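You operate a simulated robot arm through the tools that you are given. There is no shell and no other tool.

You run a simulated two-armed robot. Do the job below in one go: nothing can be reset, and whatever is moved stays where it is left.

TASK
Switch the hot air off, then mist the bubbles out of the white and amber band moulds.
Fine: no puff while the pen's orange ring glows; spray bottle back; the third mould gets no spray. Set down upright: spirit spray bottle.
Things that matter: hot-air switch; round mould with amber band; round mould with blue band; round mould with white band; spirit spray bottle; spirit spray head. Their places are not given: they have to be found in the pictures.

The check looks at the end state, three seconds after you hand in, the way a careful person would. Anything else that was tipped, shoved, dropped, spilled or broken makes it a failure.

THE ROBOT
Two 7-joint arms with fingered hands on one trunk that stands fixed in place. Base frame: the origin is at the foot of the trunk, x ahead of it, y to its left, z up. Lengths are in m, angles in degrees, forces in N, time in s.
The left shoulder is at [0.104, 0.185, 1.075], the right one opposite. With the tool pointing down near the work surface each hand reaches from about 0.1 to 0.88 m from the base axis, measured 20 degrees to its own side. Payload 4 kg a hand.
Tool frame (each hand has its own): the origin (TCP) lies between the finger pads and is the grasp point; the fingertips stand 0.026 m ahead of it; z points along the fingers, y is the line along which they close. The gripper opens to 0.132 m; its body begins 0.073 m behind the TCP. The gripper is a hand of 3 fingers: y runs from the thumb to the fingers, the wrist lies at [0, 0, -0.224] in the tool frame, and closing takes about 1.5 s.
Orientation is that of the tool frame in the base frame, as a unit quaternion [w, x, y, z]. With the fingers straight down and closing along the base's y, the tool's x points along the base's -x, its y along +y and its z along -z.

THE INTERFACE
- The arms move only by the tool send_rows. It takes "left_commands", "right_commands" or both (then of equal length, played together; a hand with none holds still); each is a list of rows, each a list of 6 numbers: the shift along the tool's x, y, z in m, then the turn, a rotation vector about the tool's x, y, z in degrees. In form: [[dx, dy, dz, ax, ay, az], ...]. A call has 1 to 20 rows; each row shifts and turns the commanded pose from where the row before left it, along the tool's axes as they then stand. "left_gripper" and "right_gripper" are, for a hand that has rows, the closure, from 0 (fully open) to 1 (shut), set as the call begins (left out, the last holds). A row lasts 0.2 s, in which the tool goes at most 0.05 m and 8.6 degrees; a call with a longer step from one row to the next is refused whole, and so is a gripper value outside its range. Where a pose cannot be reached the arm comes as near as it can. A force on the tool above 50 N (or 10 N above the force at the start of the call, whichever is more), or a blocked arm, ends the call early, and 0.2 s more pass. The fingers move at their own pace (about 0.072 m/s each) and stop on an object; they squeeze with about 24 N. The grip force told is the motor's: it shows also when the fingers shut on nothing. Time passes only in rows, and 0.2 s behind the last, so rows that do not move let the fingers close. The reply holds the time, the measured pose of the TCP, the force on the tool along the base axes, the opening and the grip force, in the units named above and with some noise, with the torque about the TCP (base axes, N m) and any sound that the robot's microphone picked up, and new pictures: "show" is both (left out), scene, wrist or none (wrist: the cameras of the hands that moved).
- Cameras (640 x 400 px; columns grow to the right, rows downward): "scene" is now at [0.2297, 0.0461, 1.3275]; the picture's right is [0.56, -0.81, -0.17], its down [-0.42, -0.11, -0.90] and it looks along [0.71, 0.58, -0.40] (base axes); focal length 214 px, centre (320, 200). "left" rides on the left gripper at [-0.062, 0.003, -0.092] in its tool frame; the picture's right is [-0.05, -1.00, 0.00], its down [0.83, -0.04, -0.56] and it looks along [0.55, -0.03, 0.83] (tool axes); focal length 230 px, centre (320, 200). "right" rides on the right gripper at [0.062, 0.003, -0.092] in its tool frame; the picture's right is [-0.05, 1.00, 0.00], its down [-0.83, -0.04, -0.55] and it looks along [-0.55, -0.03, 0.83] (tool axes); focal length 230 px, centre (320, 200).
- slide_trunk(by): moves the trunk up (or, below 0, down) by that many m; the arms and the scene camera ride with it, the base frame stays. It gives what a move gives, with no picture.
- curl_fingers(finger1, finger2, thumb_bend, hand): sets how far each is bent, from 0 (flat) to 100 (curled in); at 30 the hand is open as for a grip, at 70 the pads meet at the TCP. One left out holds its place. A second passes; each finger stops where it meets its share of the squeeze, and holds until it gets a number again. A gripper value or a shape takes the hand back. It gives what a move gives, with no picture; readings hold the bend of each and the force on the fingers (four entries, about 0 where the hand has none), thumb and palm.
- preshape(shape, hand): the hand has 3 fingers and takes this shape, open, in about a second: jaw (thumb against the fingers, like two jaws); tri (thumb and two fingers); tip (a fingertip pinch); poke (one finger out to press); point (the index stretched); flat (the hand flat); cup (the hand cupped); fist (a fist). The gripper value then closes the fingers along that shape, each until it touches; the sizes above hold for jaw. It gives what a move gives, with no picture.
- pan_tilt(pan, tilt): turns the head with the scene camera to pan (to the left, within 86 degrees either way) and tilt (down, from -29 to 69), counted from straight ahead of the robot (the tilt from the chest, where the trunk bows). It gives what a move gives, and a new picture of the scene camera.
- measure_at(camera, pixels): for up to 12 pixels [column, row] of the newest picture of that camera ("zoom" is the newest enlarged one), the place [x, y, z] in the base frame of the surface seen there, good to about 0.002 m, but the place of the scene camera against the robot may be out by one fixed shift of up to 0.018 m in any direction. The clock stands still meanwhile.
- inspect(camera, box): a new picture of the part [left, top, right, bottom] of that camera's present view, enlarged. The clock stands still meanwhile.
- sign_off(): hands the job in; it is judged then, once.

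Unless the task says otherwise, let go and move clear before handing in.

The tools are called after "Request:" by a JSON object that holds its "op" and its "data". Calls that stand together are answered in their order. send_rows: Moves the arms, as the interface text tells. Its arguments: {"type":"object","properties":{"left_commands":{"type":"array","items":{"type":"array","items":{"type":"number"}}},"left_gripper":{"type":"number"},"right_commands":{"type":"array","items":{"type":"array","items":{"type":"number"}}},"right_gripper":{"type":"number"},"show":{"type":"string","enum":["both","scene","wrist","none"]}},"required":[]} The other tools are called the same way: slide_trunk (by) moves the trunk up or down; preshape (shape, hand) gives the hand a shape; curl_fingers (finger1, finger2, thumb_bend, hand) moves the fingers one by one; pan_tilt (pan, tilt) turns the head that bears the scene camera; measure_at (camera, pixels) gives the place of the surface under pixels of a picture; inspect (camera, box) takes an enlarged picture of a part of a camera's view; sign_off () hands the job in.

At the start:

```text
clock: 0.0
left_tcp_pos: [0.2862, 0.3968, 1.2171]
left_tool_rot: [-0.001, 0.0, 1.0, 0.0]
left_force: [0.0, -0.6, 0.2]
left_torque: [0.01, 0.01, -0.02]
left_width: 0.1321
left_finger_force: 0.1
left_shape: jaw
left_bend: [30.0, 30.0, 30.0]
left_finger forces: [0.0, 0.0, 0.0, 0.0, 0.0, 0.1]
right_tcp_pos: [0.4833, 0.0728, 1.2475]
right_tool_rot: [0.0, -0.001, 1.0, 0.0]
right_force: [-0.7, 0.2, -0.7]
right_torque: [0.03, 0.02, -0.01]
right_width: 0.132
right_finger_force: 0.1
right_shape: jaw
right_bend: [30.0, 30.0, 30.0]
right_finger forces: [0.0, 0.0, 0.0, 0.0, 0.0, 0.0]
trunk travel left (down, up): [-0.125, 0.337]
head pan, tilt (commanded): [36.1, 10.5]
```

scene: 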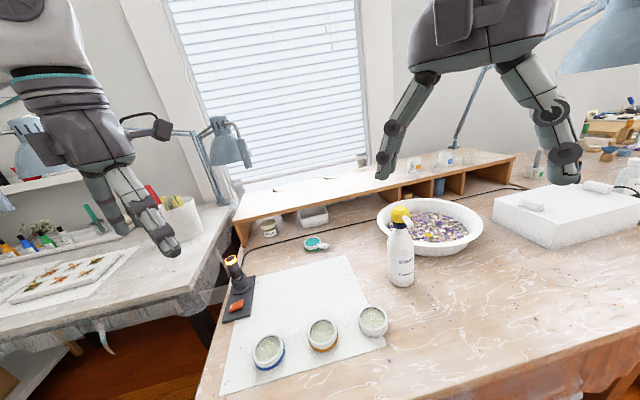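
right: 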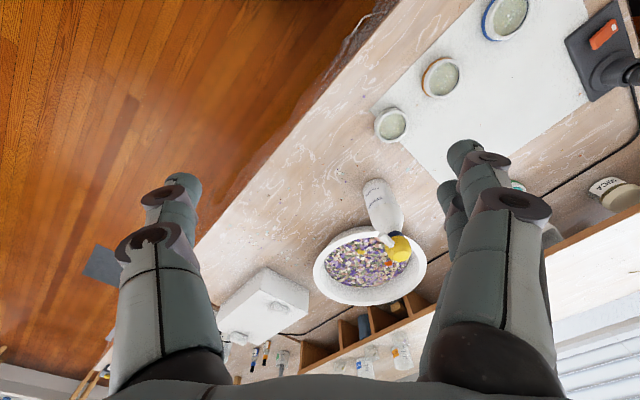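
left: 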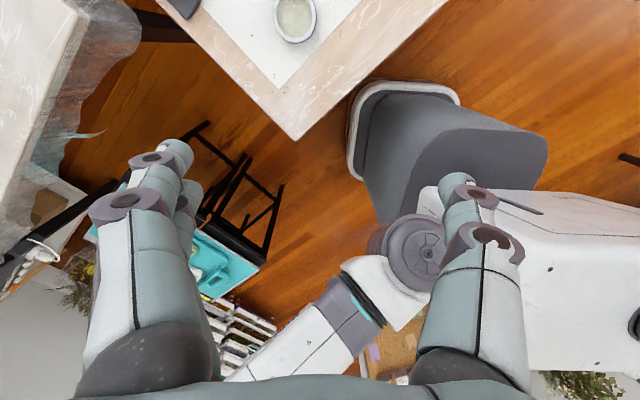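

The scene picture shows three round moulds (blue near 269,352; amber near 322,335; white near 373,321), a hot-air pen stand with an orange switch near (236,306), and a spray bottle near (401,255). I'll zoom in on these before moving.

Request:
{"op": "inspect", "data": {"camera": "scene", "box": [200, 240, 300, 340]}}

Request:
{"op": "inspect", "data": {"camera": "scene", "box": [340, 190, 460, 300]}}

Request:
{"op": "measure_at", "data": {"camera": "scene", "pixels": [[269, 352], [322, 335], [373, 321], [236, 306], [233, 262], [401, 283], [400, 215], [408, 222], [402, 240], [300, 300], [430, 330], [315, 243]]}}

```text
4.00 times, centred on (250, 290) of scene
```

zoom: 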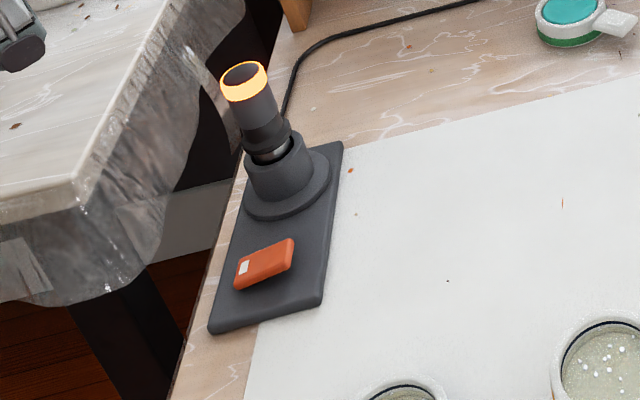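

```text
3.64 times, centred on (400, 245) of scene
```

zoom: 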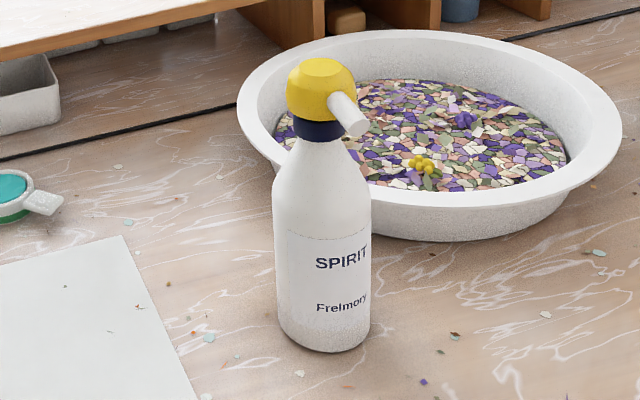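

```text
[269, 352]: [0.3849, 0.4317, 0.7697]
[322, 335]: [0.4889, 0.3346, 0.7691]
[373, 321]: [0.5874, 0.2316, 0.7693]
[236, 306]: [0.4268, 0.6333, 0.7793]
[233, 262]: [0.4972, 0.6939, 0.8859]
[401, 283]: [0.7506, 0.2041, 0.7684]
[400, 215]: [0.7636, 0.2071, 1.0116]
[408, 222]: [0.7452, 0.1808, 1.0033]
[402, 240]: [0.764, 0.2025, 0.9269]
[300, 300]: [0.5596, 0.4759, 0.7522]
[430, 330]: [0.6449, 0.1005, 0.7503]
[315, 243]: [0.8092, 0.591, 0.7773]
```

The pen ring glows orange at zoom (243,85), the switch is a rocker at zoom (263,263), and the bottle has a yellow press head with a white nozzle. I'll take closer looks at the head, the switch and the moulds.

Request:
{"op": "inspect", "data": {"camera": "scene", "box": [384, 200, 424, 225]}}

Request:
{"op": "measure_at", "data": {"camera": "zoom", "pixels": [[200, 150], [260, 100], [260, 190], [330, 130], [440, 330], [400, 270], [350, 230], [270, 330], [480, 350], [240, 60], [330, 180]]}}

Request:
{"op": "inspect", "data": {"camera": "scene", "box": [220, 290, 260, 325]}}

Request:
{"op": "measure_at", "data": {"camera": "zoom", "pixels": [[200, 250], [260, 250], [320, 230], [180, 270], [340, 210], [260, 200], [260, 300], [400, 300], [100, 350]]}}

Request:
{"op": "inspect", "data": {"camera": "scene", "box": [240, 290, 400, 390]}}

```text
16.00 times, centred on (404, 212) of scene
```

zoom: 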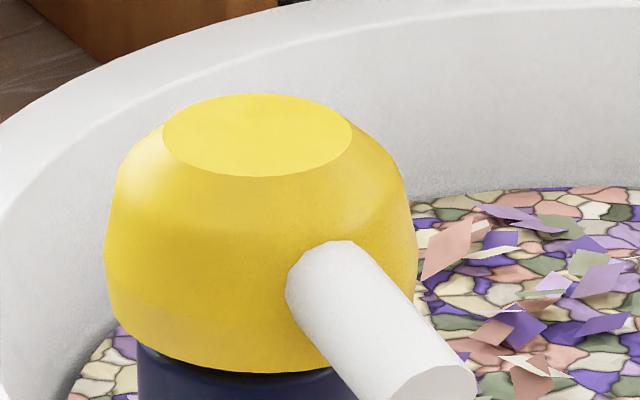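

```text
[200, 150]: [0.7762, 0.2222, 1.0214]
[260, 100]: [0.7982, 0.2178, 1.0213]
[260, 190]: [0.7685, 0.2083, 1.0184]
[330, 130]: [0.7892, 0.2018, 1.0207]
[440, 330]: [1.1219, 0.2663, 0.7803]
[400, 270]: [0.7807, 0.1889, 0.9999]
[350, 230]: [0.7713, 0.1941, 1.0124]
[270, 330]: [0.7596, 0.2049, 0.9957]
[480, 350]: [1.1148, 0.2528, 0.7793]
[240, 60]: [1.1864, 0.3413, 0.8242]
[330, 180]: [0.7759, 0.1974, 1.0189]
```

```text
11.43 times, centred on (240, 308) of scene
```

zoom: 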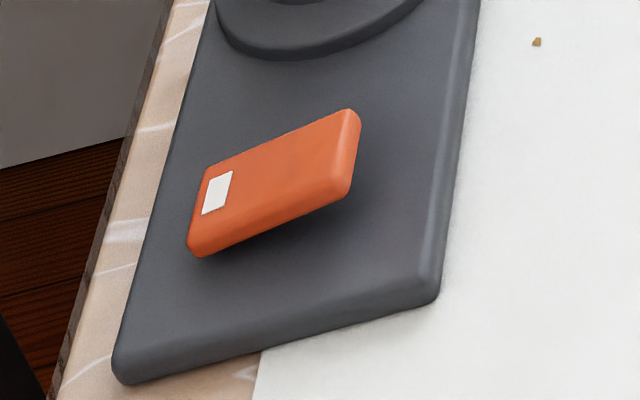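

```text
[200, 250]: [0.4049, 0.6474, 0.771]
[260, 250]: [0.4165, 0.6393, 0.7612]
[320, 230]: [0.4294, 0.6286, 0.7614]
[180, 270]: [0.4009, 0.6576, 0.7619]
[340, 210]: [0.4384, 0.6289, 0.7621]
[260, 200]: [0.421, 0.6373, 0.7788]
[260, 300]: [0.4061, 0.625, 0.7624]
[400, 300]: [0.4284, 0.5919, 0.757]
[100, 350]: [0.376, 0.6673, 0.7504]
```

```text
4.00 times, centred on (320, 340) of scene
```

zoom: 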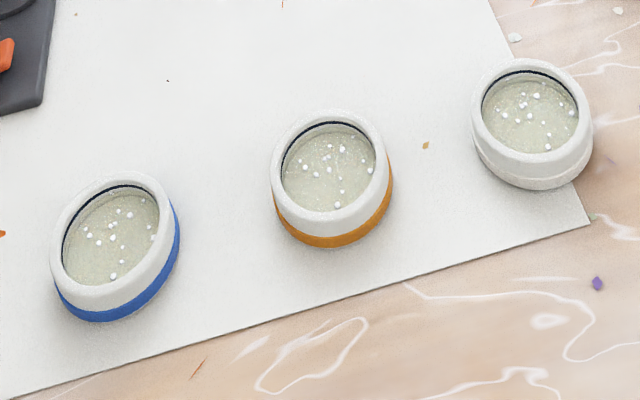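

The rocker's right end (zoom ~340,150) looks raised and the white-marked end (zoom ~215,190) looks low. I'll measure heights along it, plus the mould rims, bottle widths and nozzle.

Request:
{"op": "inspect", "data": {"camera": "scene", "box": [220, 290, 260, 325]}}

Request:
{"op": "measure_at", "data": {"camera": "zoom", "pixels": [[215, 190], [245, 200], [275, 180], [305, 160], [335, 140], [340, 115], [215, 170], [200, 215], [335, 170], [300, 190], [350, 130], [195, 240]]}}

Request:
{"op": "inspect", "data": {"camera": "scene", "box": [240, 290, 400, 390]}}

Request:
{"op": "measure_at", "data": {"camera": "zoom", "pixels": [[75, 290], [155, 205], [145, 178], [55, 235], [326, 115], [335, 220], [275, 175], [385, 170], [530, 65], [535, 157], [476, 110], [585, 110]]}}

Request:
{"op": "inspect", "data": {"camera": "scene", "box": [376, 200, 426, 290]}}

Request:
{"op": "measure_at", "data": {"camera": "zoom", "pixels": [[320, 200], [270, 250], [320, 250], [360, 250], [270, 330], [320, 330], [370, 330], [320, 370], [320, 130], [370, 100], [310, 100]]}}

```text
11.43 times, centred on (240, 308) of scene
```

zoom: 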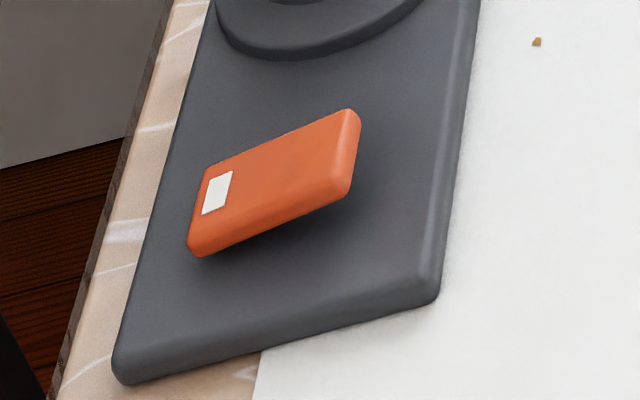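

```text
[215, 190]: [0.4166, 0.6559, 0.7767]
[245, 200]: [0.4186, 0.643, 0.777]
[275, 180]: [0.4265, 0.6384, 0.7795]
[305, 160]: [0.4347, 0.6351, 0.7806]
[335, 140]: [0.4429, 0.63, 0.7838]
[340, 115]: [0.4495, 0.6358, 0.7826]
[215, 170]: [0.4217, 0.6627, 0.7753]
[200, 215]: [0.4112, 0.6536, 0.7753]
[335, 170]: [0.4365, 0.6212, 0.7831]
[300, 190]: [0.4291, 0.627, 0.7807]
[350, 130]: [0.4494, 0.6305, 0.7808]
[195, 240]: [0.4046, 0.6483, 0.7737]
```

```text
4.00 times, centred on (320, 340) of scene
```

zoom: 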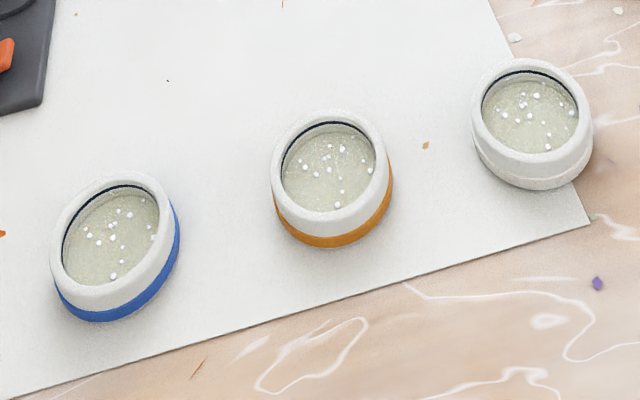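

```text
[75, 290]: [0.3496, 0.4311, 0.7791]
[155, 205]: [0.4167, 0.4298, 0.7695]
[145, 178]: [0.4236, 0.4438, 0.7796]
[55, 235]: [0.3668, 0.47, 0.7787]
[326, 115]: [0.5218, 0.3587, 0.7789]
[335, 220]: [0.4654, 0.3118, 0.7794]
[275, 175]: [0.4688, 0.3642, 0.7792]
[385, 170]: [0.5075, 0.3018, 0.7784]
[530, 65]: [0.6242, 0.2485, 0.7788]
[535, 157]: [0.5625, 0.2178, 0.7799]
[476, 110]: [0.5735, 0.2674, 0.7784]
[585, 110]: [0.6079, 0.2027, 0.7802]
```

```text
4.44 times, centred on (401, 245) of scene
```

zoom: 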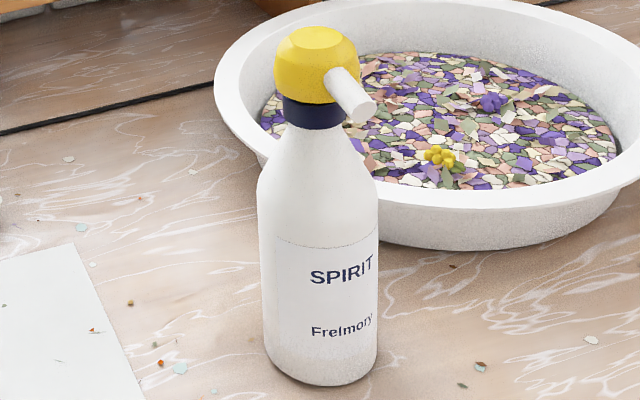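

```text
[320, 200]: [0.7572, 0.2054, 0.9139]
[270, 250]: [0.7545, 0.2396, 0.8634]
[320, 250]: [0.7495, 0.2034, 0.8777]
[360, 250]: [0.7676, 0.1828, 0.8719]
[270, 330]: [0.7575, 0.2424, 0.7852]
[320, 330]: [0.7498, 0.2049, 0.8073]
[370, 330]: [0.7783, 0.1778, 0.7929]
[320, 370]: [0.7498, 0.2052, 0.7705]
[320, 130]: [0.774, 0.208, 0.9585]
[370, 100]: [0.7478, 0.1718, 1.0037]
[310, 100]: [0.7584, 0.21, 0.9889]
```

The rocker's marked end is pressed and its raised end sits near (0.443, 0.626, 0.784). The scene camera may be shifted, so I'll check the same features with the right wrist camera (white mould 391,125; amber 441,77; switch 603,35; bottle head 398,247).

Request:
{"op": "inspect", "data": {"camera": "right", "box": [330, 170, 440, 300]}}

Request:
{"op": "measure_at", "data": {"camera": "right", "pixels": [[391, 125], [441, 78], [507, 16], [603, 35], [612, 29], [595, 41], [380, 200], [383, 236], [398, 247], [372, 115], [409, 133], [422, 75]]}}

Request:
{"op": "inspect", "data": {"camera": "right", "box": [560, 0, 640, 90]}}

Request:
{"op": "measure_at", "data": {"camera": "zoom", "pixels": [[280, 170], [330, 130], [230, 200], [300, 150], [270, 130], [350, 160], [200, 180], [320, 190]]}}

```text
3.08 times, centred on (385, 235) of right
```

zoom: 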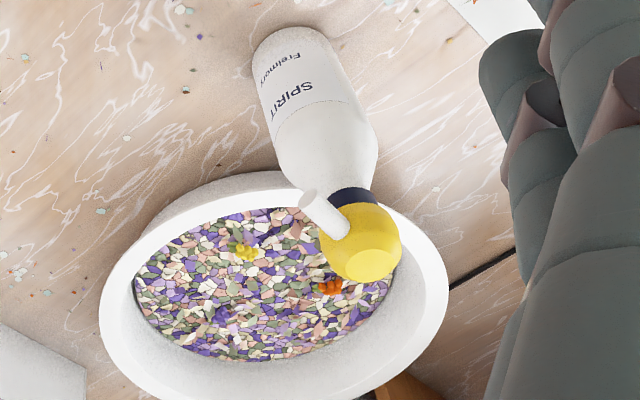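

```text
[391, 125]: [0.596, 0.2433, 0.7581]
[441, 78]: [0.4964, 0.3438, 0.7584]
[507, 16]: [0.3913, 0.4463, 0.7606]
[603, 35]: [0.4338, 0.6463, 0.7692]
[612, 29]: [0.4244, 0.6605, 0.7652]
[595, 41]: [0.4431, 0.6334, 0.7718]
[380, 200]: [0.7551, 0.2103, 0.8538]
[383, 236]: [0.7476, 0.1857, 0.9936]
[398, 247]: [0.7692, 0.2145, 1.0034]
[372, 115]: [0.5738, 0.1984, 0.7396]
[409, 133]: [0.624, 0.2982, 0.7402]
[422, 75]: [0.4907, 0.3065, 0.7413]
```

```text
4.44 times, centred on (600, 45) of right
```

zoom: 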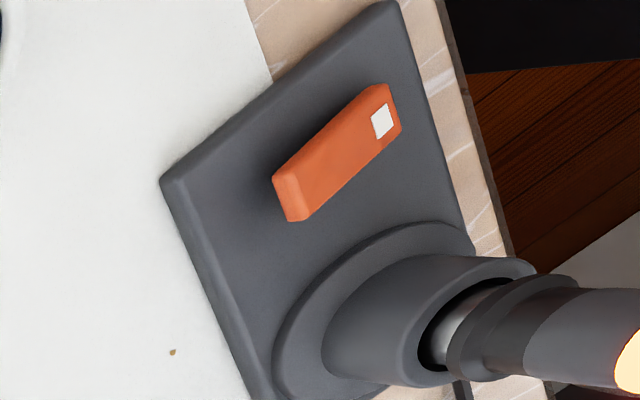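

```text
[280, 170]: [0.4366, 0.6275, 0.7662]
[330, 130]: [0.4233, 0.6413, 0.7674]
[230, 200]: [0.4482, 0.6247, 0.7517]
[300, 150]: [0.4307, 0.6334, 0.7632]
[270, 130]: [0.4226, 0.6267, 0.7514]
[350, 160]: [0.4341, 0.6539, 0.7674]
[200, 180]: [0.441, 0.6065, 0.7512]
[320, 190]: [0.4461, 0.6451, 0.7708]
```

The wrist camera puts the table near z=0.740 against 0.751 from the scene, so the scene camera is shifted by about (+0.006, +0.01, -0.011). I'll measure mould rims and the bottle head precisely through the right wrist camera.

Request:
{"op": "inspect", "data": {"camera": "right", "box": [360, 0, 540, 150]}}

Request:
{"op": "measure_at", "data": {"camera": "zoom", "pixels": [[50, 325], [152, 325], [103, 288], [103, 380], [165, 200], [265, 200], [215, 155], [215, 258], [325, 50], [440, 30], [390, 105], [385, 5]]}}

Request:
{"op": "inspect", "data": {"camera": "right", "box": [364, 222, 414, 272]}}

Request:
{"op": "measure_at", "data": {"camera": "zoom", "pixels": [[400, 310], [340, 330], [460, 300], [390, 270], [420, 340], [180, 180], [220, 220], [160, 140], [200, 170], [280, 240], [300, 220]]}}

```text
2.67 times, centred on (450, 75) of right
```

zoom: 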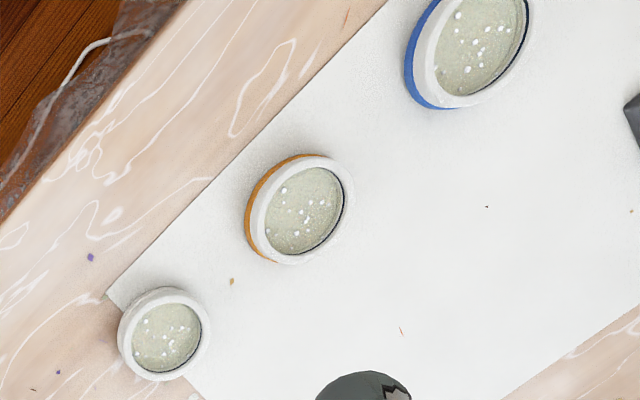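

```text
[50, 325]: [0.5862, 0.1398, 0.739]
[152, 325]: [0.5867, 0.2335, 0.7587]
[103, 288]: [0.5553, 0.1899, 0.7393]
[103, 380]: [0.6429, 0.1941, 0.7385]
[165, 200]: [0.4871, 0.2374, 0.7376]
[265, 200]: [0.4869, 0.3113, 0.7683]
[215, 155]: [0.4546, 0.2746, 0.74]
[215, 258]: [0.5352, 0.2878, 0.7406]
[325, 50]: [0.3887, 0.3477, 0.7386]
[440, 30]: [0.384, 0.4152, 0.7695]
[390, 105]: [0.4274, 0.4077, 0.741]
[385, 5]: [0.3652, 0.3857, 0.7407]
```

```text
8.00 times, centred on (389, 247) of right
```

zoom: 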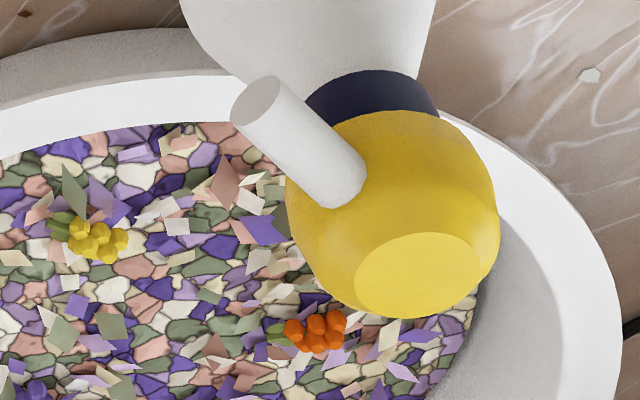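

```text
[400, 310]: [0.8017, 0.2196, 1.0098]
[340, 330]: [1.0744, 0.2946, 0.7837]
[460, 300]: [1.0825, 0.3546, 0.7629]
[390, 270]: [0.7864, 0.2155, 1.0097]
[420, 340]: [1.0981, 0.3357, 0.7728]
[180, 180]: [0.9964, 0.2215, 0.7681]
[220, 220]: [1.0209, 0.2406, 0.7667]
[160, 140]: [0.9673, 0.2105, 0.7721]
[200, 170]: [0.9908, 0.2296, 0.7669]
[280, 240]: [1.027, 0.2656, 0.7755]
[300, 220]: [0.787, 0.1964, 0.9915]
```

The right zoom shows the white rim centred near (165,337), the amber rim near (303,210), the head's top disc near (418,275) and the nozzle end near (258,100). I'll re-measure on those exact pixels.

Request:
{"op": "measure_at", "data": {"camera": "zoom", "pixels": [[418, 275], [365, 288], [472, 258], [420, 240], [408, 312], [255, 102], [270, 112], [300, 145], [335, 185], [290, 150], [310, 140], [315, 170]]}}

Request:
{"op": "inspect", "data": {"camera": "right", "box": [365, 45, 475, 150]}}

```text
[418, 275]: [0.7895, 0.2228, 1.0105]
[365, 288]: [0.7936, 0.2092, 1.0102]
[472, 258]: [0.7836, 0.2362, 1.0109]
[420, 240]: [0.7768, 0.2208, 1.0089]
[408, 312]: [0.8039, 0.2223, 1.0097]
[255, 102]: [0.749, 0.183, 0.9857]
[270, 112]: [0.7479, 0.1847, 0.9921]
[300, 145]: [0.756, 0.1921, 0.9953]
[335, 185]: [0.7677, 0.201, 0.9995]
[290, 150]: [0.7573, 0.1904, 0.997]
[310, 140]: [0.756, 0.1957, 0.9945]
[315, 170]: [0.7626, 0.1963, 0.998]
```

```text
3.81 times, centred on (420, 98) of right
```

zoom: 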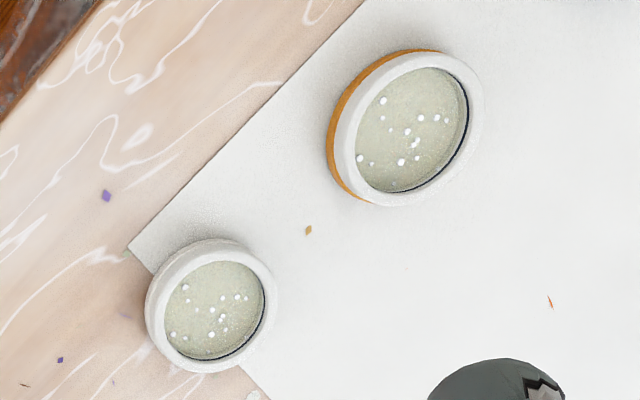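

The head's top disc centre is about (0.790, 0.222, 1.010), and the nozzle end is near (0.749, 0.184, 0.987) with a ~15° downward slope. Next I measure the mould rims and recess centres.

Request:
{"op": "measure_at", "data": {"camera": "zoom", "pixels": [[155, 312], [271, 300], [216, 252], [209, 366], [340, 135], [475, 110], [410, 62], [400, 198], [213, 310], [412, 130]]}}

Request:
{"op": "measure_at", "data": {"camera": "right", "pixels": [[507, 16], [485, 22], [528, 14], [380, 200], [370, 200], [395, 200], [380, 190], [300, 260], [250, 290]]}}

```text
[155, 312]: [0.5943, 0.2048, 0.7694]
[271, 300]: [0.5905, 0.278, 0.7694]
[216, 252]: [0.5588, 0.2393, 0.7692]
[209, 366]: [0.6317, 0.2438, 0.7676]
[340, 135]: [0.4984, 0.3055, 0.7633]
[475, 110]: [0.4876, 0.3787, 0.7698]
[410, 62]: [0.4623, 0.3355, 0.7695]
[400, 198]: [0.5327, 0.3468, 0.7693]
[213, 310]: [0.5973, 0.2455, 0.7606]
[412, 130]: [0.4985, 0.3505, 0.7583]
```

```text
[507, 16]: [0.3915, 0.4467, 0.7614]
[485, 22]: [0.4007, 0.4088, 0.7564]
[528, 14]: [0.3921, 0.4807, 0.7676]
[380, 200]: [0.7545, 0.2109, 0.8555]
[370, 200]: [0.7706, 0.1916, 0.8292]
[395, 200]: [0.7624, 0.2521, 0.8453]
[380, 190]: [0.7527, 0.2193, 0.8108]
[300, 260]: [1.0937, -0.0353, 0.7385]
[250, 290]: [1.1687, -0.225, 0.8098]
```

True mould centres are about white (0.594, 0.2415), amber (0.4965, 0.342), blue (0.391, 0.444), rims at z 0.769. First I shape the left hand for poking and bring it above the switch.

Request:
{"op": "preshape", "data": {"hand": "left", "shape": "poke"}}

Request:
{"op": "send_rows", "data": {"left_commands": [[-0.012, 0.018, 0.022, 0, 0, 0], [-0.012, 0.018, 0.022, 0, 0, 0], [-0.012, 0.018, 0.022, 0, 0, 0], [-0.012, 0.018, 0.022, 0, 0, 0], [-0.012, 0.018, 0.022, 0, 0, 0], [-0.012, 0.018, 0.022, 0, 0, 0], [-0.012, 0.018, 0.022, 0, 0, 0], [-0.012, 0.018, 0.022, 0, 0, 0], [-0.012, 0.018, 0.022, 0, 0, 0], [-0.012, 0.018, 0.022, 0, 0, 0]]}}

```text
clock: 0.9
left_tcp_pos: [0.2854, 0.3965, 1.2161]
left_tool_rot: [-0.001, 0.0, 1.0, 0.0]
left_force: [-0.5, -0.6, -0.3]
left_torque: [-0.03, 0.01, 0.0]
left_width: 0.0
left_finger_force: 0.1
left_shape: poke
left_bend: [100.0, 100.0, 45.0]
left_finger forces: [0.1, 0.1, 0.0, 0.1, 0.0, 0.1]
right_tcp_pos: [0.4834, 0.0718, 1.2467]
right_tool_rot: [0.0, -0.001, 1.0, 0.0]
right_force: [-0.6, 0.0, 0.7]
right_torque: [0.01, 0.01, 0.0]
right_width: 0.1316
right_finger_force: 0.0
right_shape: jaw
right_bend: [30.0, 30.0, 30.0]
right_finger forces: [0.0, 0.0, 0.1, 0.0, 0.0, 0.0]
trunk travel left (down, up): [-0.125, 0.337]
head pan, tilt (commanded): [36.1, 10.5]
```

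```text
clock: 3.1
left_tcp_pos: [0.4082, 0.5771, 0.9958]
left_tool_rot: [-0.001, 0.001, 1.0, 0.0]
left_force: [-0.4, 0.3, -0.3]
left_torque: [-0.01, -0.02, 0.03]
left_width: 0.0
left_finger_force: 0.0
left_shape: poke
left_bend: [100.0, 100.0, 45.0]
left_finger forces: [0.0, 0.1, 0.0, 0.1, 0.0, 0.0]
right_tcp_pos: [0.4847, 0.0744, 1.247]
right_tool_rot: [-0.001, 0.0, 1.0, 0.0]
right_force: [-0.2, 0.2, -0.1]
right_torque: [-0.01, 0.0, 0.03]
right_width: 0.132
right_finger_force: 0.0
right_shape: jaw
right_bend: [30.0, 30.0, 30.0]
right_finger forces: [0.1, 0.0, 0.0, 0.0, 0.0, 0.1]
trunk travel left (down, up): [-0.125, 0.337]
head pan, tilt (commanded): [36.1, 10.5]
```

scene: 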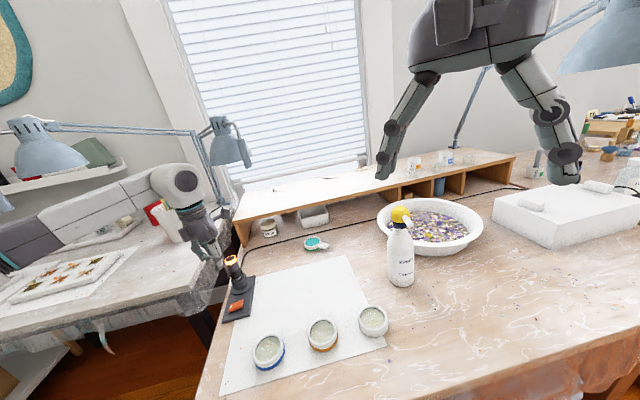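
left: 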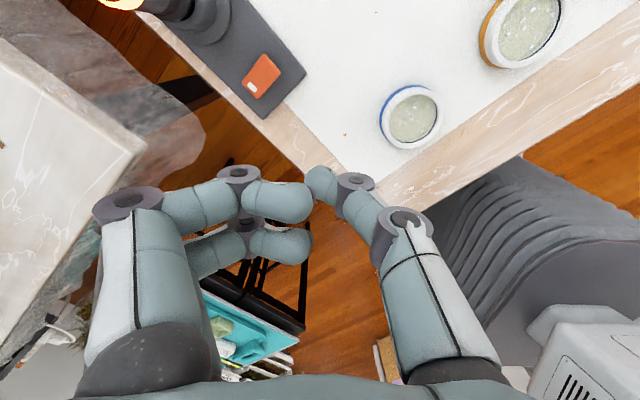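

The left hand's poking digit is the thumb, with its tip at left-image (325,180); the switch shows at (262,75). I'll measure the thumb tip and switch from this camera.

Request:
{"op": "inspect", "data": {"camera": "left", "box": [220, 130, 420, 260]}}

Request:
{"op": "measure_at", "data": {"camera": "left", "pixels": [[318, 178], [325, 190], [312, 172], [340, 180], [300, 195], [275, 185], [272, 62], [262, 75], [252, 88], [205, 25], [295, 240]]}}

Request:
{"op": "inspect", "data": {"camera": "left", "box": [200, 20, 320, 120]}}

Request:
{"op": "measure_at", "data": {"camera": "zoom", "pixels": [[330, 180], [360, 160], [310, 210], [380, 190], [330, 150], [285, 260], [300, 290], [340, 240]]}}

```text
3.08 times, centred on (320, 195) of left
```

zoom: 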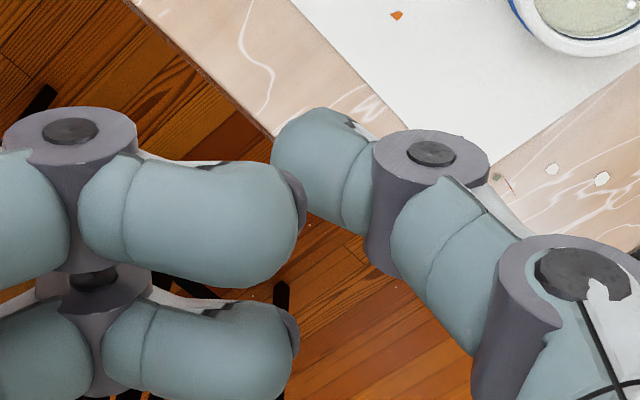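

```text
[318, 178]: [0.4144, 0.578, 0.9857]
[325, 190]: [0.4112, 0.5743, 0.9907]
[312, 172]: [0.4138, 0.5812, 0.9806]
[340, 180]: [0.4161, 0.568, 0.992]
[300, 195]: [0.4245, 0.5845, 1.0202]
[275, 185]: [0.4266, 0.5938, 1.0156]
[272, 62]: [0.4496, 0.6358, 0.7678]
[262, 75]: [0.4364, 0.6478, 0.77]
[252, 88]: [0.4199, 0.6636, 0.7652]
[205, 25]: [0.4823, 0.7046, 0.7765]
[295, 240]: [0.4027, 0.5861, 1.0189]
```

```text
4.00 times, centred on (260, 70) of left
```

zoom: 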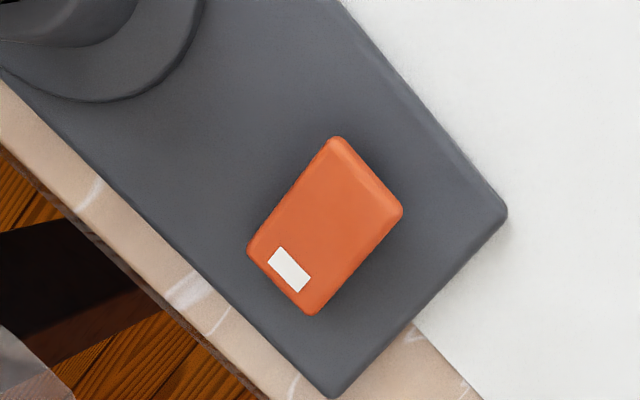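

```text
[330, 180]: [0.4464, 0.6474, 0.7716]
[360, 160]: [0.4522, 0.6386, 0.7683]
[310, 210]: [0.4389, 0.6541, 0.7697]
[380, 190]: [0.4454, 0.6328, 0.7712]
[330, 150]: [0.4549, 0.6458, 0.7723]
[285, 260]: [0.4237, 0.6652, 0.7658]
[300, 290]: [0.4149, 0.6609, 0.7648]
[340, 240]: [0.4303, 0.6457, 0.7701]
```

The left camera puts the raised switch end near (0.448, 0.638, 0.772) and the thumb tip about 0.024 ahead of the TCP, with the curled fingers close beside it. I'll check whether the "point" shape gives a longer, clearer poking finger.

Request:
{"op": "preshape", "data": {"hand": "left", "shape": "point"}}

Request:
{"op": "inspect", "data": {"camera": "left", "box": [0, 0, 640, 400]}}

Request:
{"op": "inspect", "data": {"camera": "scene", "box": [130, 140, 290, 260]}}

```text
clock: 4.0
left_tcp_pos: [0.4083, 0.5767, 0.9961]
left_tool_rot: [0.0, 0.0, 1.0, 0.0]
left_force: [-0.4, 1.4, -0.3]
left_torque: [-0.01, 0.02, 0.03]
left_width: 0.0
left_finger_force: 0.1
left_shape: point
left_bend: [24.0, 100.0, 48.0]
left_finger forces: [0.1, 0.0, 0.0, 0.1, 0.0, 0.0]
right_tcp_pos: [0.484, 0.0735, 1.2463]
right_tool_rot: [0.0, 0.0, 1.0, -0.001]
right_force: [0.5, -0.6, -0.1]
right_torque: [-0.01, 0.0, 0.01]
right_width: 0.1319
right_finger_force: 0.1
right_shape: jaw
right_bend: [30.0, 30.0, 30.0]
right_finger forces: [0.0, 0.0, 0.0, 0.0, 0.1, 0.0]
trunk travel left (down, up): [-0.125, 0.337]
head pan, tilt (commanded): [36.1, 10.5]
```

```text
1.00 times, centred on (320, 200) of left (not enlarged: the box is as wide or as high as the picture)
```

zoom: 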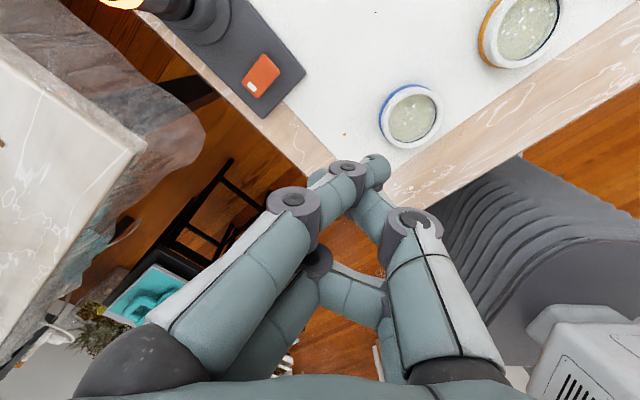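

```text
3.33 times, centred on (210, 200) of scene
```

zoom: 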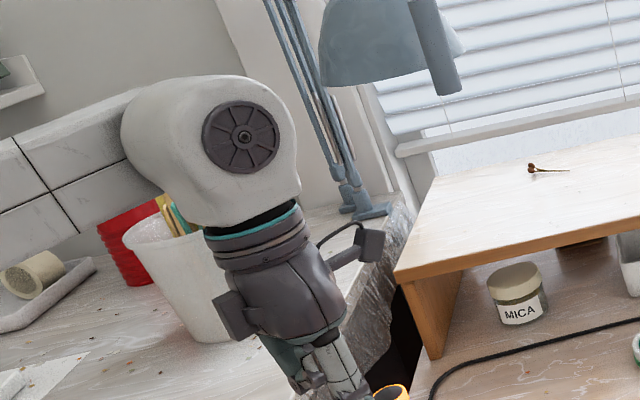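

In "point" shape the left camera shows a finger reaching to about (375,168). I'll measure where that tip and the other digits sit relative to the TCP.

Request:
{"op": "inspect", "data": {"camera": "left", "box": [260, 130, 460, 260]}}

Request:
{"op": "measure_at", "data": {"camera": "left", "pixels": [[376, 162], [376, 175], [386, 168], [348, 172], [335, 188], [295, 205], [410, 220], [370, 208], [350, 280], [240, 280], [420, 270]]}}

```text
3.08 times, centred on (360, 195) of left
```

zoom: 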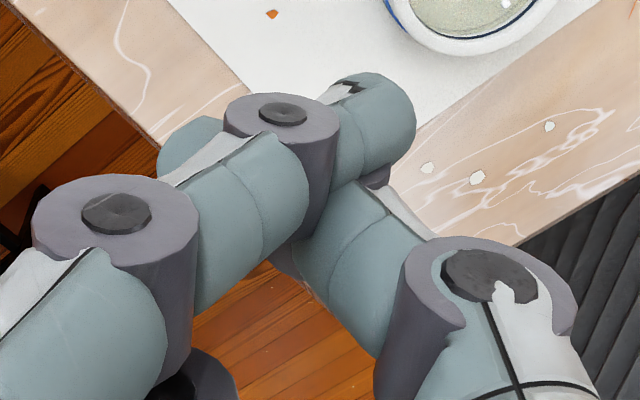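

```text
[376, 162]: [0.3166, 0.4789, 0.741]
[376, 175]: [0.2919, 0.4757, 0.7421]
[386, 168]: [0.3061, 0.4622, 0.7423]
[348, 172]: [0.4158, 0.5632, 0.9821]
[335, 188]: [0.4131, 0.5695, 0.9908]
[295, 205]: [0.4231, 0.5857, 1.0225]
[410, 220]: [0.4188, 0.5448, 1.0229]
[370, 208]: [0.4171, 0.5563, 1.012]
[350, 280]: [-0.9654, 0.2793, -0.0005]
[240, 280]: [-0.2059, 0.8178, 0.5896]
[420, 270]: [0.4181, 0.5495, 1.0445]
```

The "point" finger crosses over the thumb, so the thumb poke is cleaner. I'll return to poke and yaw the hand about its axis so the curled fingers face away from the pen and the marked end.

Request:
{"op": "preshape", "data": {"hand": "left", "shape": "poke"}}

Request:
{"op": "send_rows", "data": {"left_commands": [[0, 0, 0, 0, 0, 8.1], [0, 0, 0, 0, 0, 8.1], [0, 0, 0, 0, 0, 8.1], [0, 0, 0, 0, 0, 8.1], [0, 0, 0, 0, 0, 8.1], [0, 0, 0, 0, 0, 8.1], [0, 0, 0, 0, 0, 8.1], [0, 0, 0, 0, 0, 8.1]]}}

```text
clock: 4.9
left_tcp_pos: [0.4063, 0.5765, 0.9957]
left_tool_rot: [0.0, -0.001, 1.0, 0.0]
left_force: [0.2, 0.9, -1.0]
left_torque: [-0.01, -0.01, 0.0]
left_width: 0.0
left_finger_force: 0.0
left_shape: poke
left_bend: [96.0, 100.0, 100.0]
left_finger forces: [0.0, 0.1, 0.0, 0.0, 0.0, 0.1]
right_tcp_pos: [0.4845, 0.0721, 1.248]
right_tool_rot: [-0.001, 0.0, 1.0, 0.0]
right_force: [-0.2, -0.6, 0.1]
right_torque: [0.02, -0.01, 0.0]
right_width: 0.1319
right_finger_force: 0.0
right_shape: jaw
right_bend: [30.0, 30.0, 30.0]
right_finger forces: [0.1, 0.0, 0.0, 0.1, 0.0, 0.0]
trunk travel left (down, up): [-0.125, 0.337]
head pan, tilt (commanded): [36.1, 10.5]
```

```text
clock: 6.7
left_tcp_pos: [0.4075, 0.5766, 0.9972]
left_tool_rot: [0.0, 0.536, 0.844, 0.0]
left_force: [0.3, 0.5, -0.5]
left_torque: [0.02, 0.02, 0.0]
left_width: 0.0
left_finger_force: 0.0
left_shape: poke
left_bend: [97.0, 100.0, 100.0]
left_finger forces: [0.1, 0.1, 0.0, 0.0, 0.1, 0.0]
right_tcp_pos: [0.4832, 0.0737, 1.2471]
right_tool_rot: [0.0, 0.0, 1.0, 0.0]
right_force: [-0.6, 0.0, -0.3]
right_torque: [-0.02, 0.01, -0.03]
right_width: 0.132
right_finger_force: 0.1
right_shape: jaw
right_bend: [30.0, 30.0, 30.0]
right_finger forces: [0.0, 0.0, 0.0, 0.1, 0.1, 0.1]
trunk travel left (down, up): [-0.125, 0.337]
head pan, tilt (commanded): [36.1, 10.5]
```

scene: 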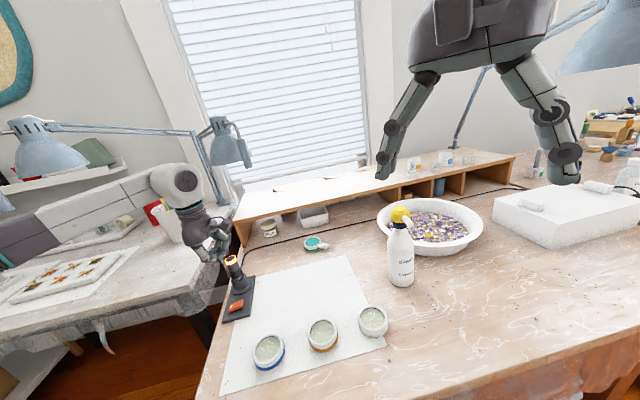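
left: 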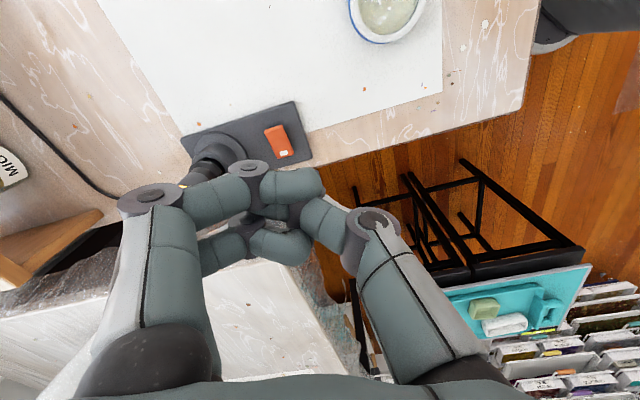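

The fingers are tangled now (bends 97,100,100), so the preset order mattered. I'll open the digits and set them one by one: fingers curled, thumb at 45.

Request:
{"op": "curl_fingers", "data": {"hand": "left", "finger1": 30, "finger2": 30, "thumb_bend": 30}}

Request:
{"op": "curl_fingers", "data": {"hand": "left", "finger1": 30, "finger2": 30, "thumb_bend": 20}}

Request:
{"op": "curl_fingers", "data": {"hand": "left", "finger1": 100, "finger2": 100, "thumb_bend": 20}}

```text
clock: 7.7
left_tcp_pos: [0.4074, 0.5761, 0.997]
left_tool_rot: [0.0, 0.536, 0.844, 0.0]
left_force: [0.3, -0.4, 0.1]
left_torque: [-0.03, 0.05, 0.0]
left_width: 0.0343
left_finger_force: 0.0
left_shape: fingers
left_bend: [32.0, 30.0, 33.0]
left_finger forces: [0.0, 0.0, 0.0, 0.0, 0.1, 0.1]
right_tcp_pos: [0.4834, 0.0723, 1.2482]
right_tool_rot: [0.001, 0.0, 1.0, 0.0]
right_force: [0.4, -0.9, 0.0]
right_torque: [0.02, 0.02, 0.0]
right_width: 0.1317
right_finger_force: 0.0
right_shape: jaw
right_bend: [30.0, 30.0, 30.0]
right_finger forces: [0.0, 0.0, 0.1, 0.0, 0.1, 0.1]
trunk travel left (down, up): [-0.125, 0.337]
head pan, tilt (commanded): [36.1, 10.5]
```

```text
clock: 8.7
left_tcp_pos: [0.4052, 0.5761, 0.9968]
left_tool_rot: [0.0, 0.536, 0.844, -0.001]
left_force: [0.4, 0.4, 0.2]
left_torque: [-0.02, 0.0, -0.01]
left_width: 0.1446
left_finger_force: 0.1
left_shape: fingers
left_bend: [30.0, 30.0, 20.0]
left_finger forces: [0.0, 0.0, 0.0, 0.0, 0.0, 0.0]
right_tcp_pos: [0.484, 0.0738, 1.2483]
right_tool_rot: [0.0, 0.001, 1.0, 0.0]
right_force: [-1.0, -0.6, -0.4]
right_torque: [-0.03, 0.01, -0.01]
right_width: 0.1318
right_finger_force: 0.1
right_shape: jaw
right_bend: [30.0, 30.0, 30.0]
right_finger forces: [0.0, 0.1, 0.0, 0.0, 0.0, 0.0]
trunk travel left (down, up): [-0.125, 0.337]
head pan, tilt (commanded): [36.1, 10.5]
```

```text
clock: 9.7
left_tcp_pos: [0.406, 0.5761, 0.9967]
left_tool_rot: [0.0, 0.536, 0.844, 0.0]
left_force: [0.8, 0.0, -0.4]
left_torque: [-0.02, 0.01, 0.01]
left_width: 0.0626
left_finger_force: 0.0
left_shape: fingers
left_bend: [100.0, 100.0, 20.0]
left_finger forces: [0.1, 0.0, 0.1, 0.0, 0.0, 0.0]
right_tcp_pos: [0.4841, 0.0722, 1.2474]
right_tool_rot: [0.0, 0.0, 1.0, 0.0]
right_force: [-0.3, -0.2, -0.7]
right_torque: [0.03, 0.0, -0.03]
right_width: 0.1321
right_finger_force: 0.1
right_shape: jaw
right_bend: [30.0, 30.0, 30.0]
right_finger forces: [0.0, 0.0, 0.0, 0.0, 0.0, 0.0]
trunk travel left (down, up): [-0.125, 0.337]
head pan, tilt (commanded): [36.1, 10.5]
```

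The fingers are curled (100,100) and the thumb free at 20. I'll set the thumb to 45 and continue the yaw to bring the fingers away from the pen.

Request:
{"op": "curl_fingers", "data": {"hand": "left", "thumb_bend": 45}}

Request:
{"op": "send_rows", "data": {"left_commands": [[0, 0, 0, 0, 0, 8.1], [0, 0, 0, 0, 0, 8.1], [0, 0, 0, 0, 0, 8.1], [0, 0, 0, 0, 0, 8.1], [0, 0, 0, 0, 0, 8.1], [0, 0, 0, 0, 0, 8.1], [0, 0, 0, 0, 0, 8.1], [0, 0, 0, 0, 0, 8.1]]}}

```text
clock: 10.7
left_tcp_pos: [0.407, 0.5763, 0.9962]
left_tool_rot: [0.001, 0.536, 0.844, 0.0]
left_force: [0.5, 0.3, 0.8]
left_torque: [-0.03, 0.0, 0.03]
left_width: 0.0475
left_finger_force: 0.1
left_shape: fingers
left_bend: [100.0, 100.0, 45.0]
left_finger forces: [0.0, 0.0, 0.0, 0.0, 0.0, 0.1]
right_tcp_pos: [0.4833, 0.0731, 1.2468]
right_tool_rot: [0.0, 0.001, 1.0, 0.0]
right_force: [-0.3, -0.2, 0.5]
right_torque: [0.0, 0.02, -0.01]
right_width: 0.1318
right_finger_force: 0.1
right_shape: jaw
right_bend: [30.0, 30.0, 30.0]
right_finger forces: [0.1, 0.1, 0.0, 0.0, 0.0, 0.0]
trunk travel left (down, up): [-0.125, 0.337]
head pan, tilt (commanded): [36.1, 10.5]
```

```text
clock: 12.5
left_tcp_pos: [0.4063, 0.5758, 0.9964]
left_tool_rot: [0.0, 0.632, 0.775, -0.001]
left_force: [0.0, -0.1, 0.2]
left_torque: [0.04, 0.02, 0.02]
left_width: 0.0475
left_finger_force: 0.0
left_shape: fingers
left_bend: [100.0, 100.0, 45.0]
left_finger forces: [0.0, 0.1, 0.0, 0.0, 0.0, 0.0]
left hand out of reach, approached as far as the arm can: row 3, 4, 5, 6, 7, 8
right_tcp_pos: [0.4831, 0.0732, 1.2476]
right_tool_rot: [0.001, 0.0, 1.0, 0.0]
right_force: [0.1, 0.1, 1.0]
right_torque: [-0.03, -0.01, 0.01]
right_width: 0.132
right_finger_force: 0.0
right_shape: jaw
right_bend: [30.0, 30.0, 30.0]
right_finger forces: [0.0, 0.1, 0.0, 0.1, 0.0, 0.0]
trunk travel left (down, up): [-0.125, 0.337]
head pan, tilt (commanded): [36.1, 10.5]
```

scene: 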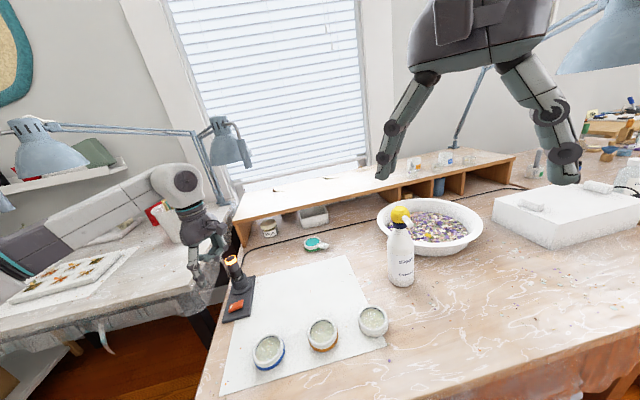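
left: 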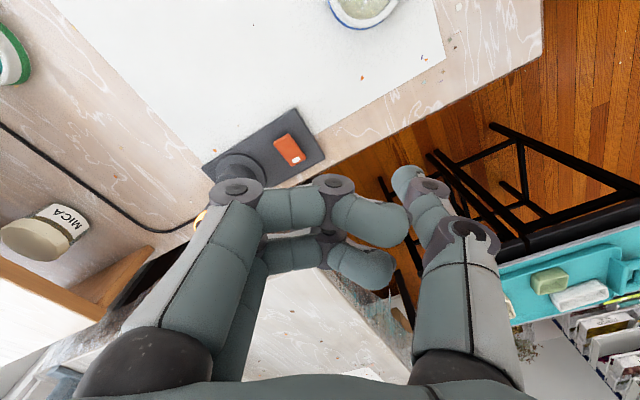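

The yaw limit is about −78° from the start pose, so I need a different plan. An extended index finger with the palm on the robot side would keep everything clear of the pen, so I'll yaw back and reshape.

Request:
{"op": "send_rows", "data": {"left_commands": [[0, 0, 0, 0, 0, -8], [0, 0, 0, 0, 0, -8], [0, 0, 0, 0, 0, -8]], "show": "none"}}

Request:
{"op": "curl_fingers", "data": {"hand": "left", "finger1": 30, "finger2": 100, "thumb_bend": 45}}

```text
clock: 13.3
left_tcp_pos: [0.4066, 0.5765, 0.9966]
left_tool_rot: [0.0, 0.457, 0.89, 0.0]
left_force: [0.4, 1.1, -0.3]
left_torque: [0.0, 0.01, 0.0]
left_width: 0.0474
left_finger_force: 0.0
left_shape: fingers
left_bend: [100.0, 100.0, 45.0]
left_finger forces: [0.0, 0.0, 0.0, 0.1, 0.0, 0.0]
right_tcp_pos: [0.4843, 0.0724, 1.2463]
right_tool_rot: [-0.001, 0.0, 1.0, 0.0]
right_force: [0.2, -0.4, -0.5]
right_torque: [0.02, 0.0, -0.02]
right_width: 0.1321
right_finger_force: 0.0
right_shape: jaw
right_bend: [30.0, 30.0, 30.0]
right_finger forces: [0.0, 0.0, 0.1, 0.0, 0.1, 0.0]
trunk travel left (down, up): [-0.125, 0.337]
head pan, tilt (commanded): [36.1, 10.5]
```

```text
clock: 14.3
left_tcp_pos: [0.4064, 0.5757, 0.9978]
left_tool_rot: [0.0, 0.456, 0.89, 0.0]
left_force: [0.4, -0.6, 0.5]
left_torque: [0.0, 0.02, 0.0]
left_width: 0.1094
left_finger_force: 0.0
left_shape: fingers
left_bend: [30.0, 100.0, 45.0]
left_finger forces: [0.1, 0.1, 0.0, 0.1, 0.0, 0.0]
right_tcp_pos: [0.4837, 0.0738, 1.2481]
right_tool_rot: [0.0, 0.0, 1.0, 0.0]
right_force: [0.0, -0.4, 0.1]
right_torque: [0.03, 0.01, 0.01]
right_width: 0.132
right_finger_force: 0.0
right_shape: jaw
right_bend: [30.0, 30.0, 30.0]
right_finger forces: [0.0, 0.1, 0.0, 0.0, 0.0, 0.1]
trunk travel left (down, up): [-0.125, 0.337]
head pan, tilt (commanded): [36.1, 10.5]
```

The commanded pose resets to what was reached; the yaw is now −54°. I'll turn back another 14° so the palm sits on the robot side of the switch, then look.

Request:
{"op": "send_rows", "data": {"left_commands": [[0, 0, 0, 0, 0, -7], [0, 0, 0, 0, 0, -7]], "show": "wrist"}}

Request:
{"op": "inspect", "data": {"camera": "left", "box": [100, 50, 420, 250]}}

```text
clock: 14.9
left_tcp_pos: [0.4066, 0.5759, 0.996]
left_tool_rot: [0.0, 0.344, 0.939, 0.0]
left_force: [0.4, 0.2, -0.5]
left_torque: [-0.02, 0.02, 0.0]
left_width: 0.1096
left_finger_force: 0.1
left_shape: fingers
left_bend: [30.0, 100.0, 45.0]
left_finger forces: [0.1, 0.0, 0.0, 0.1, 0.0, 0.1]
right_tcp_pos: [0.4829, 0.0726, 1.2464]
right_tool_rot: [0.0, 0.0, 1.0, -0.001]
right_force: [-0.2, -0.5, 0.5]
right_torque: [-0.02, -0.01, -0.01]
right_width: 0.1318
right_finger_force: 0.1
right_shape: jaw
right_bend: [30.0, 30.0, 30.0]
right_finger forces: [0.0, 0.0, 0.1, 0.0, 0.0, 0.1]
trunk travel left (down, up): [-0.125, 0.337]
head pan, tilt (commanded): [36.1, 10.5]
```

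left: 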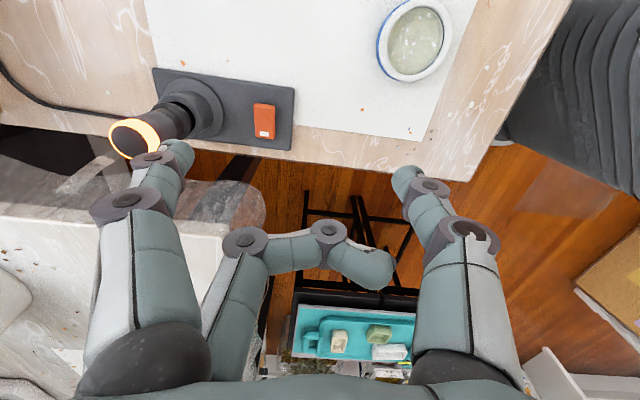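

```text
2.00 times, centred on (260, 150) of left
```

zoom: 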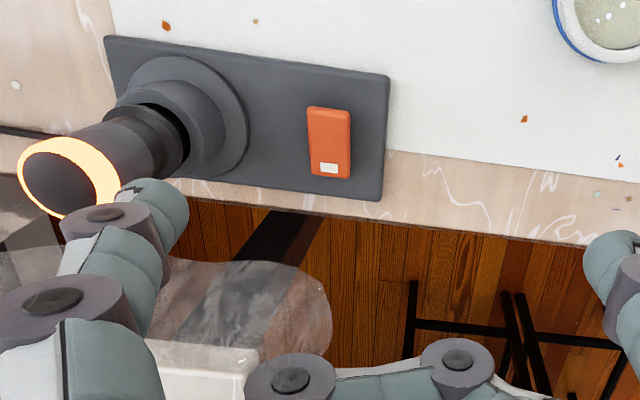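

Finger 1 is now extended (tip at left-image (178,155)) with finger 2 curled below. I'll measure the tip, the pen top and the switch here.

Request:
{"op": "measure_at", "data": {"camera": "zoom", "pixels": [[165, 200], [160, 185], [180, 200], [150, 190], [170, 225], [110, 180], [60, 140], [25, 175], [329, 120], [329, 167], [332, 140], [600, 260]]}}

```text
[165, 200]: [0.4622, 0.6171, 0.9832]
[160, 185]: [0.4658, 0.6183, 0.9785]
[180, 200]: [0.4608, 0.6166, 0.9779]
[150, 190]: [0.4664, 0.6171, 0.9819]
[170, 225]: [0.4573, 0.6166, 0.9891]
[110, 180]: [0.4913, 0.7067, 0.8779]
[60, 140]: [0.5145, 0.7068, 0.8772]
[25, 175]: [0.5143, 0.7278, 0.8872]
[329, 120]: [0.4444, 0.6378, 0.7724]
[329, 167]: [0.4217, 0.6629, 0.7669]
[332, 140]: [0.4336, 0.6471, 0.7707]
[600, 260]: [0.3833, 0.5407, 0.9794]
```

Finger 1's tip is at roughly (0.4575, 0.6205, 0.970) and the raised rocker end at about (0.4455, 0.637, 0.773). I'll shift over it and descend to just above, keeping clear of the pen at (0.505, 0.715).

Request:
{"op": "send_rows", "data": {"left_commands": [[0.01, 0.0024, 0.02, 0, 0, 0], [0.01, 0.0024, 0.02, 0, 0, 0], [0, 0, 0.03, 0, 0, 0], [0, 0, 0.03, 0, 0, 0], [0, 0, 0.03, 0, 0, 0], [0, 0, 0.025, 0, 0, 0]]}}

Request:
{"op": "inspect", "data": {"camera": "left", "box": [60, 80, 300, 230]}}

```text
clock: 16.3
left_tcp_pos: [0.3935, 0.592, 0.842]
left_tool_rot: [0.0, 0.345, 0.939, 0.0]
left_force: [0.1, -0.2, 0.7]
left_torque: [0.0, 0.01, 0.02]
left_width: 0.1097
left_finger_force: 0.1
left_shape: fingers
left_bend: [30.0, 100.0, 45.0]
left_finger forces: [0.1, 0.0, 0.0, 0.1, 0.0, 0.1]
right_tcp_pos: [0.4844, 0.0729, 1.2475]
right_tool_rot: [-0.001, -0.001, 1.0, 0.0]
right_force: [0.4, 0.2, 0.6]
right_torque: [0.01, -0.02, -0.01]
right_width: 0.1318
right_finger_force: 0.1
right_shape: jaw
right_bend: [30.0, 30.0, 30.0]
right_finger forces: [0.1, 0.1, 0.0, 0.0, 0.1, 0.1]
trunk travel left (down, up): [-0.125, 0.337]
head pan, tilt (commanded): [36.1, 10.5]
```

scene: 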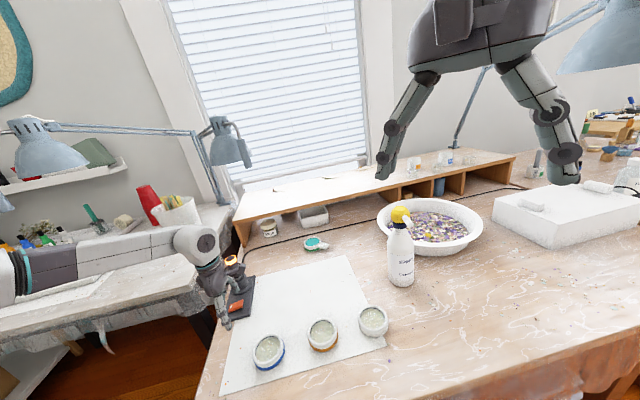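
left: 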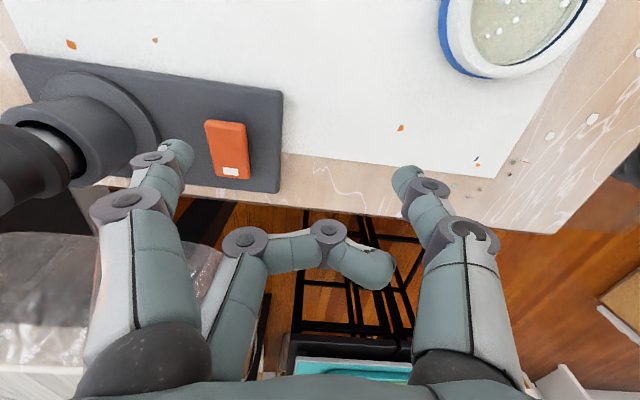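

```text
2.67 times, centred on (180, 155) of left
```

zoom: 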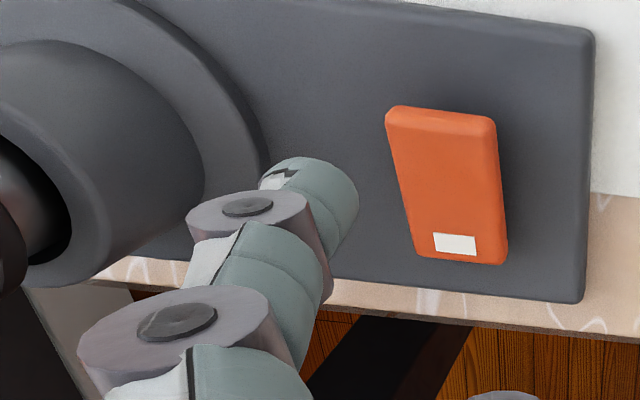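

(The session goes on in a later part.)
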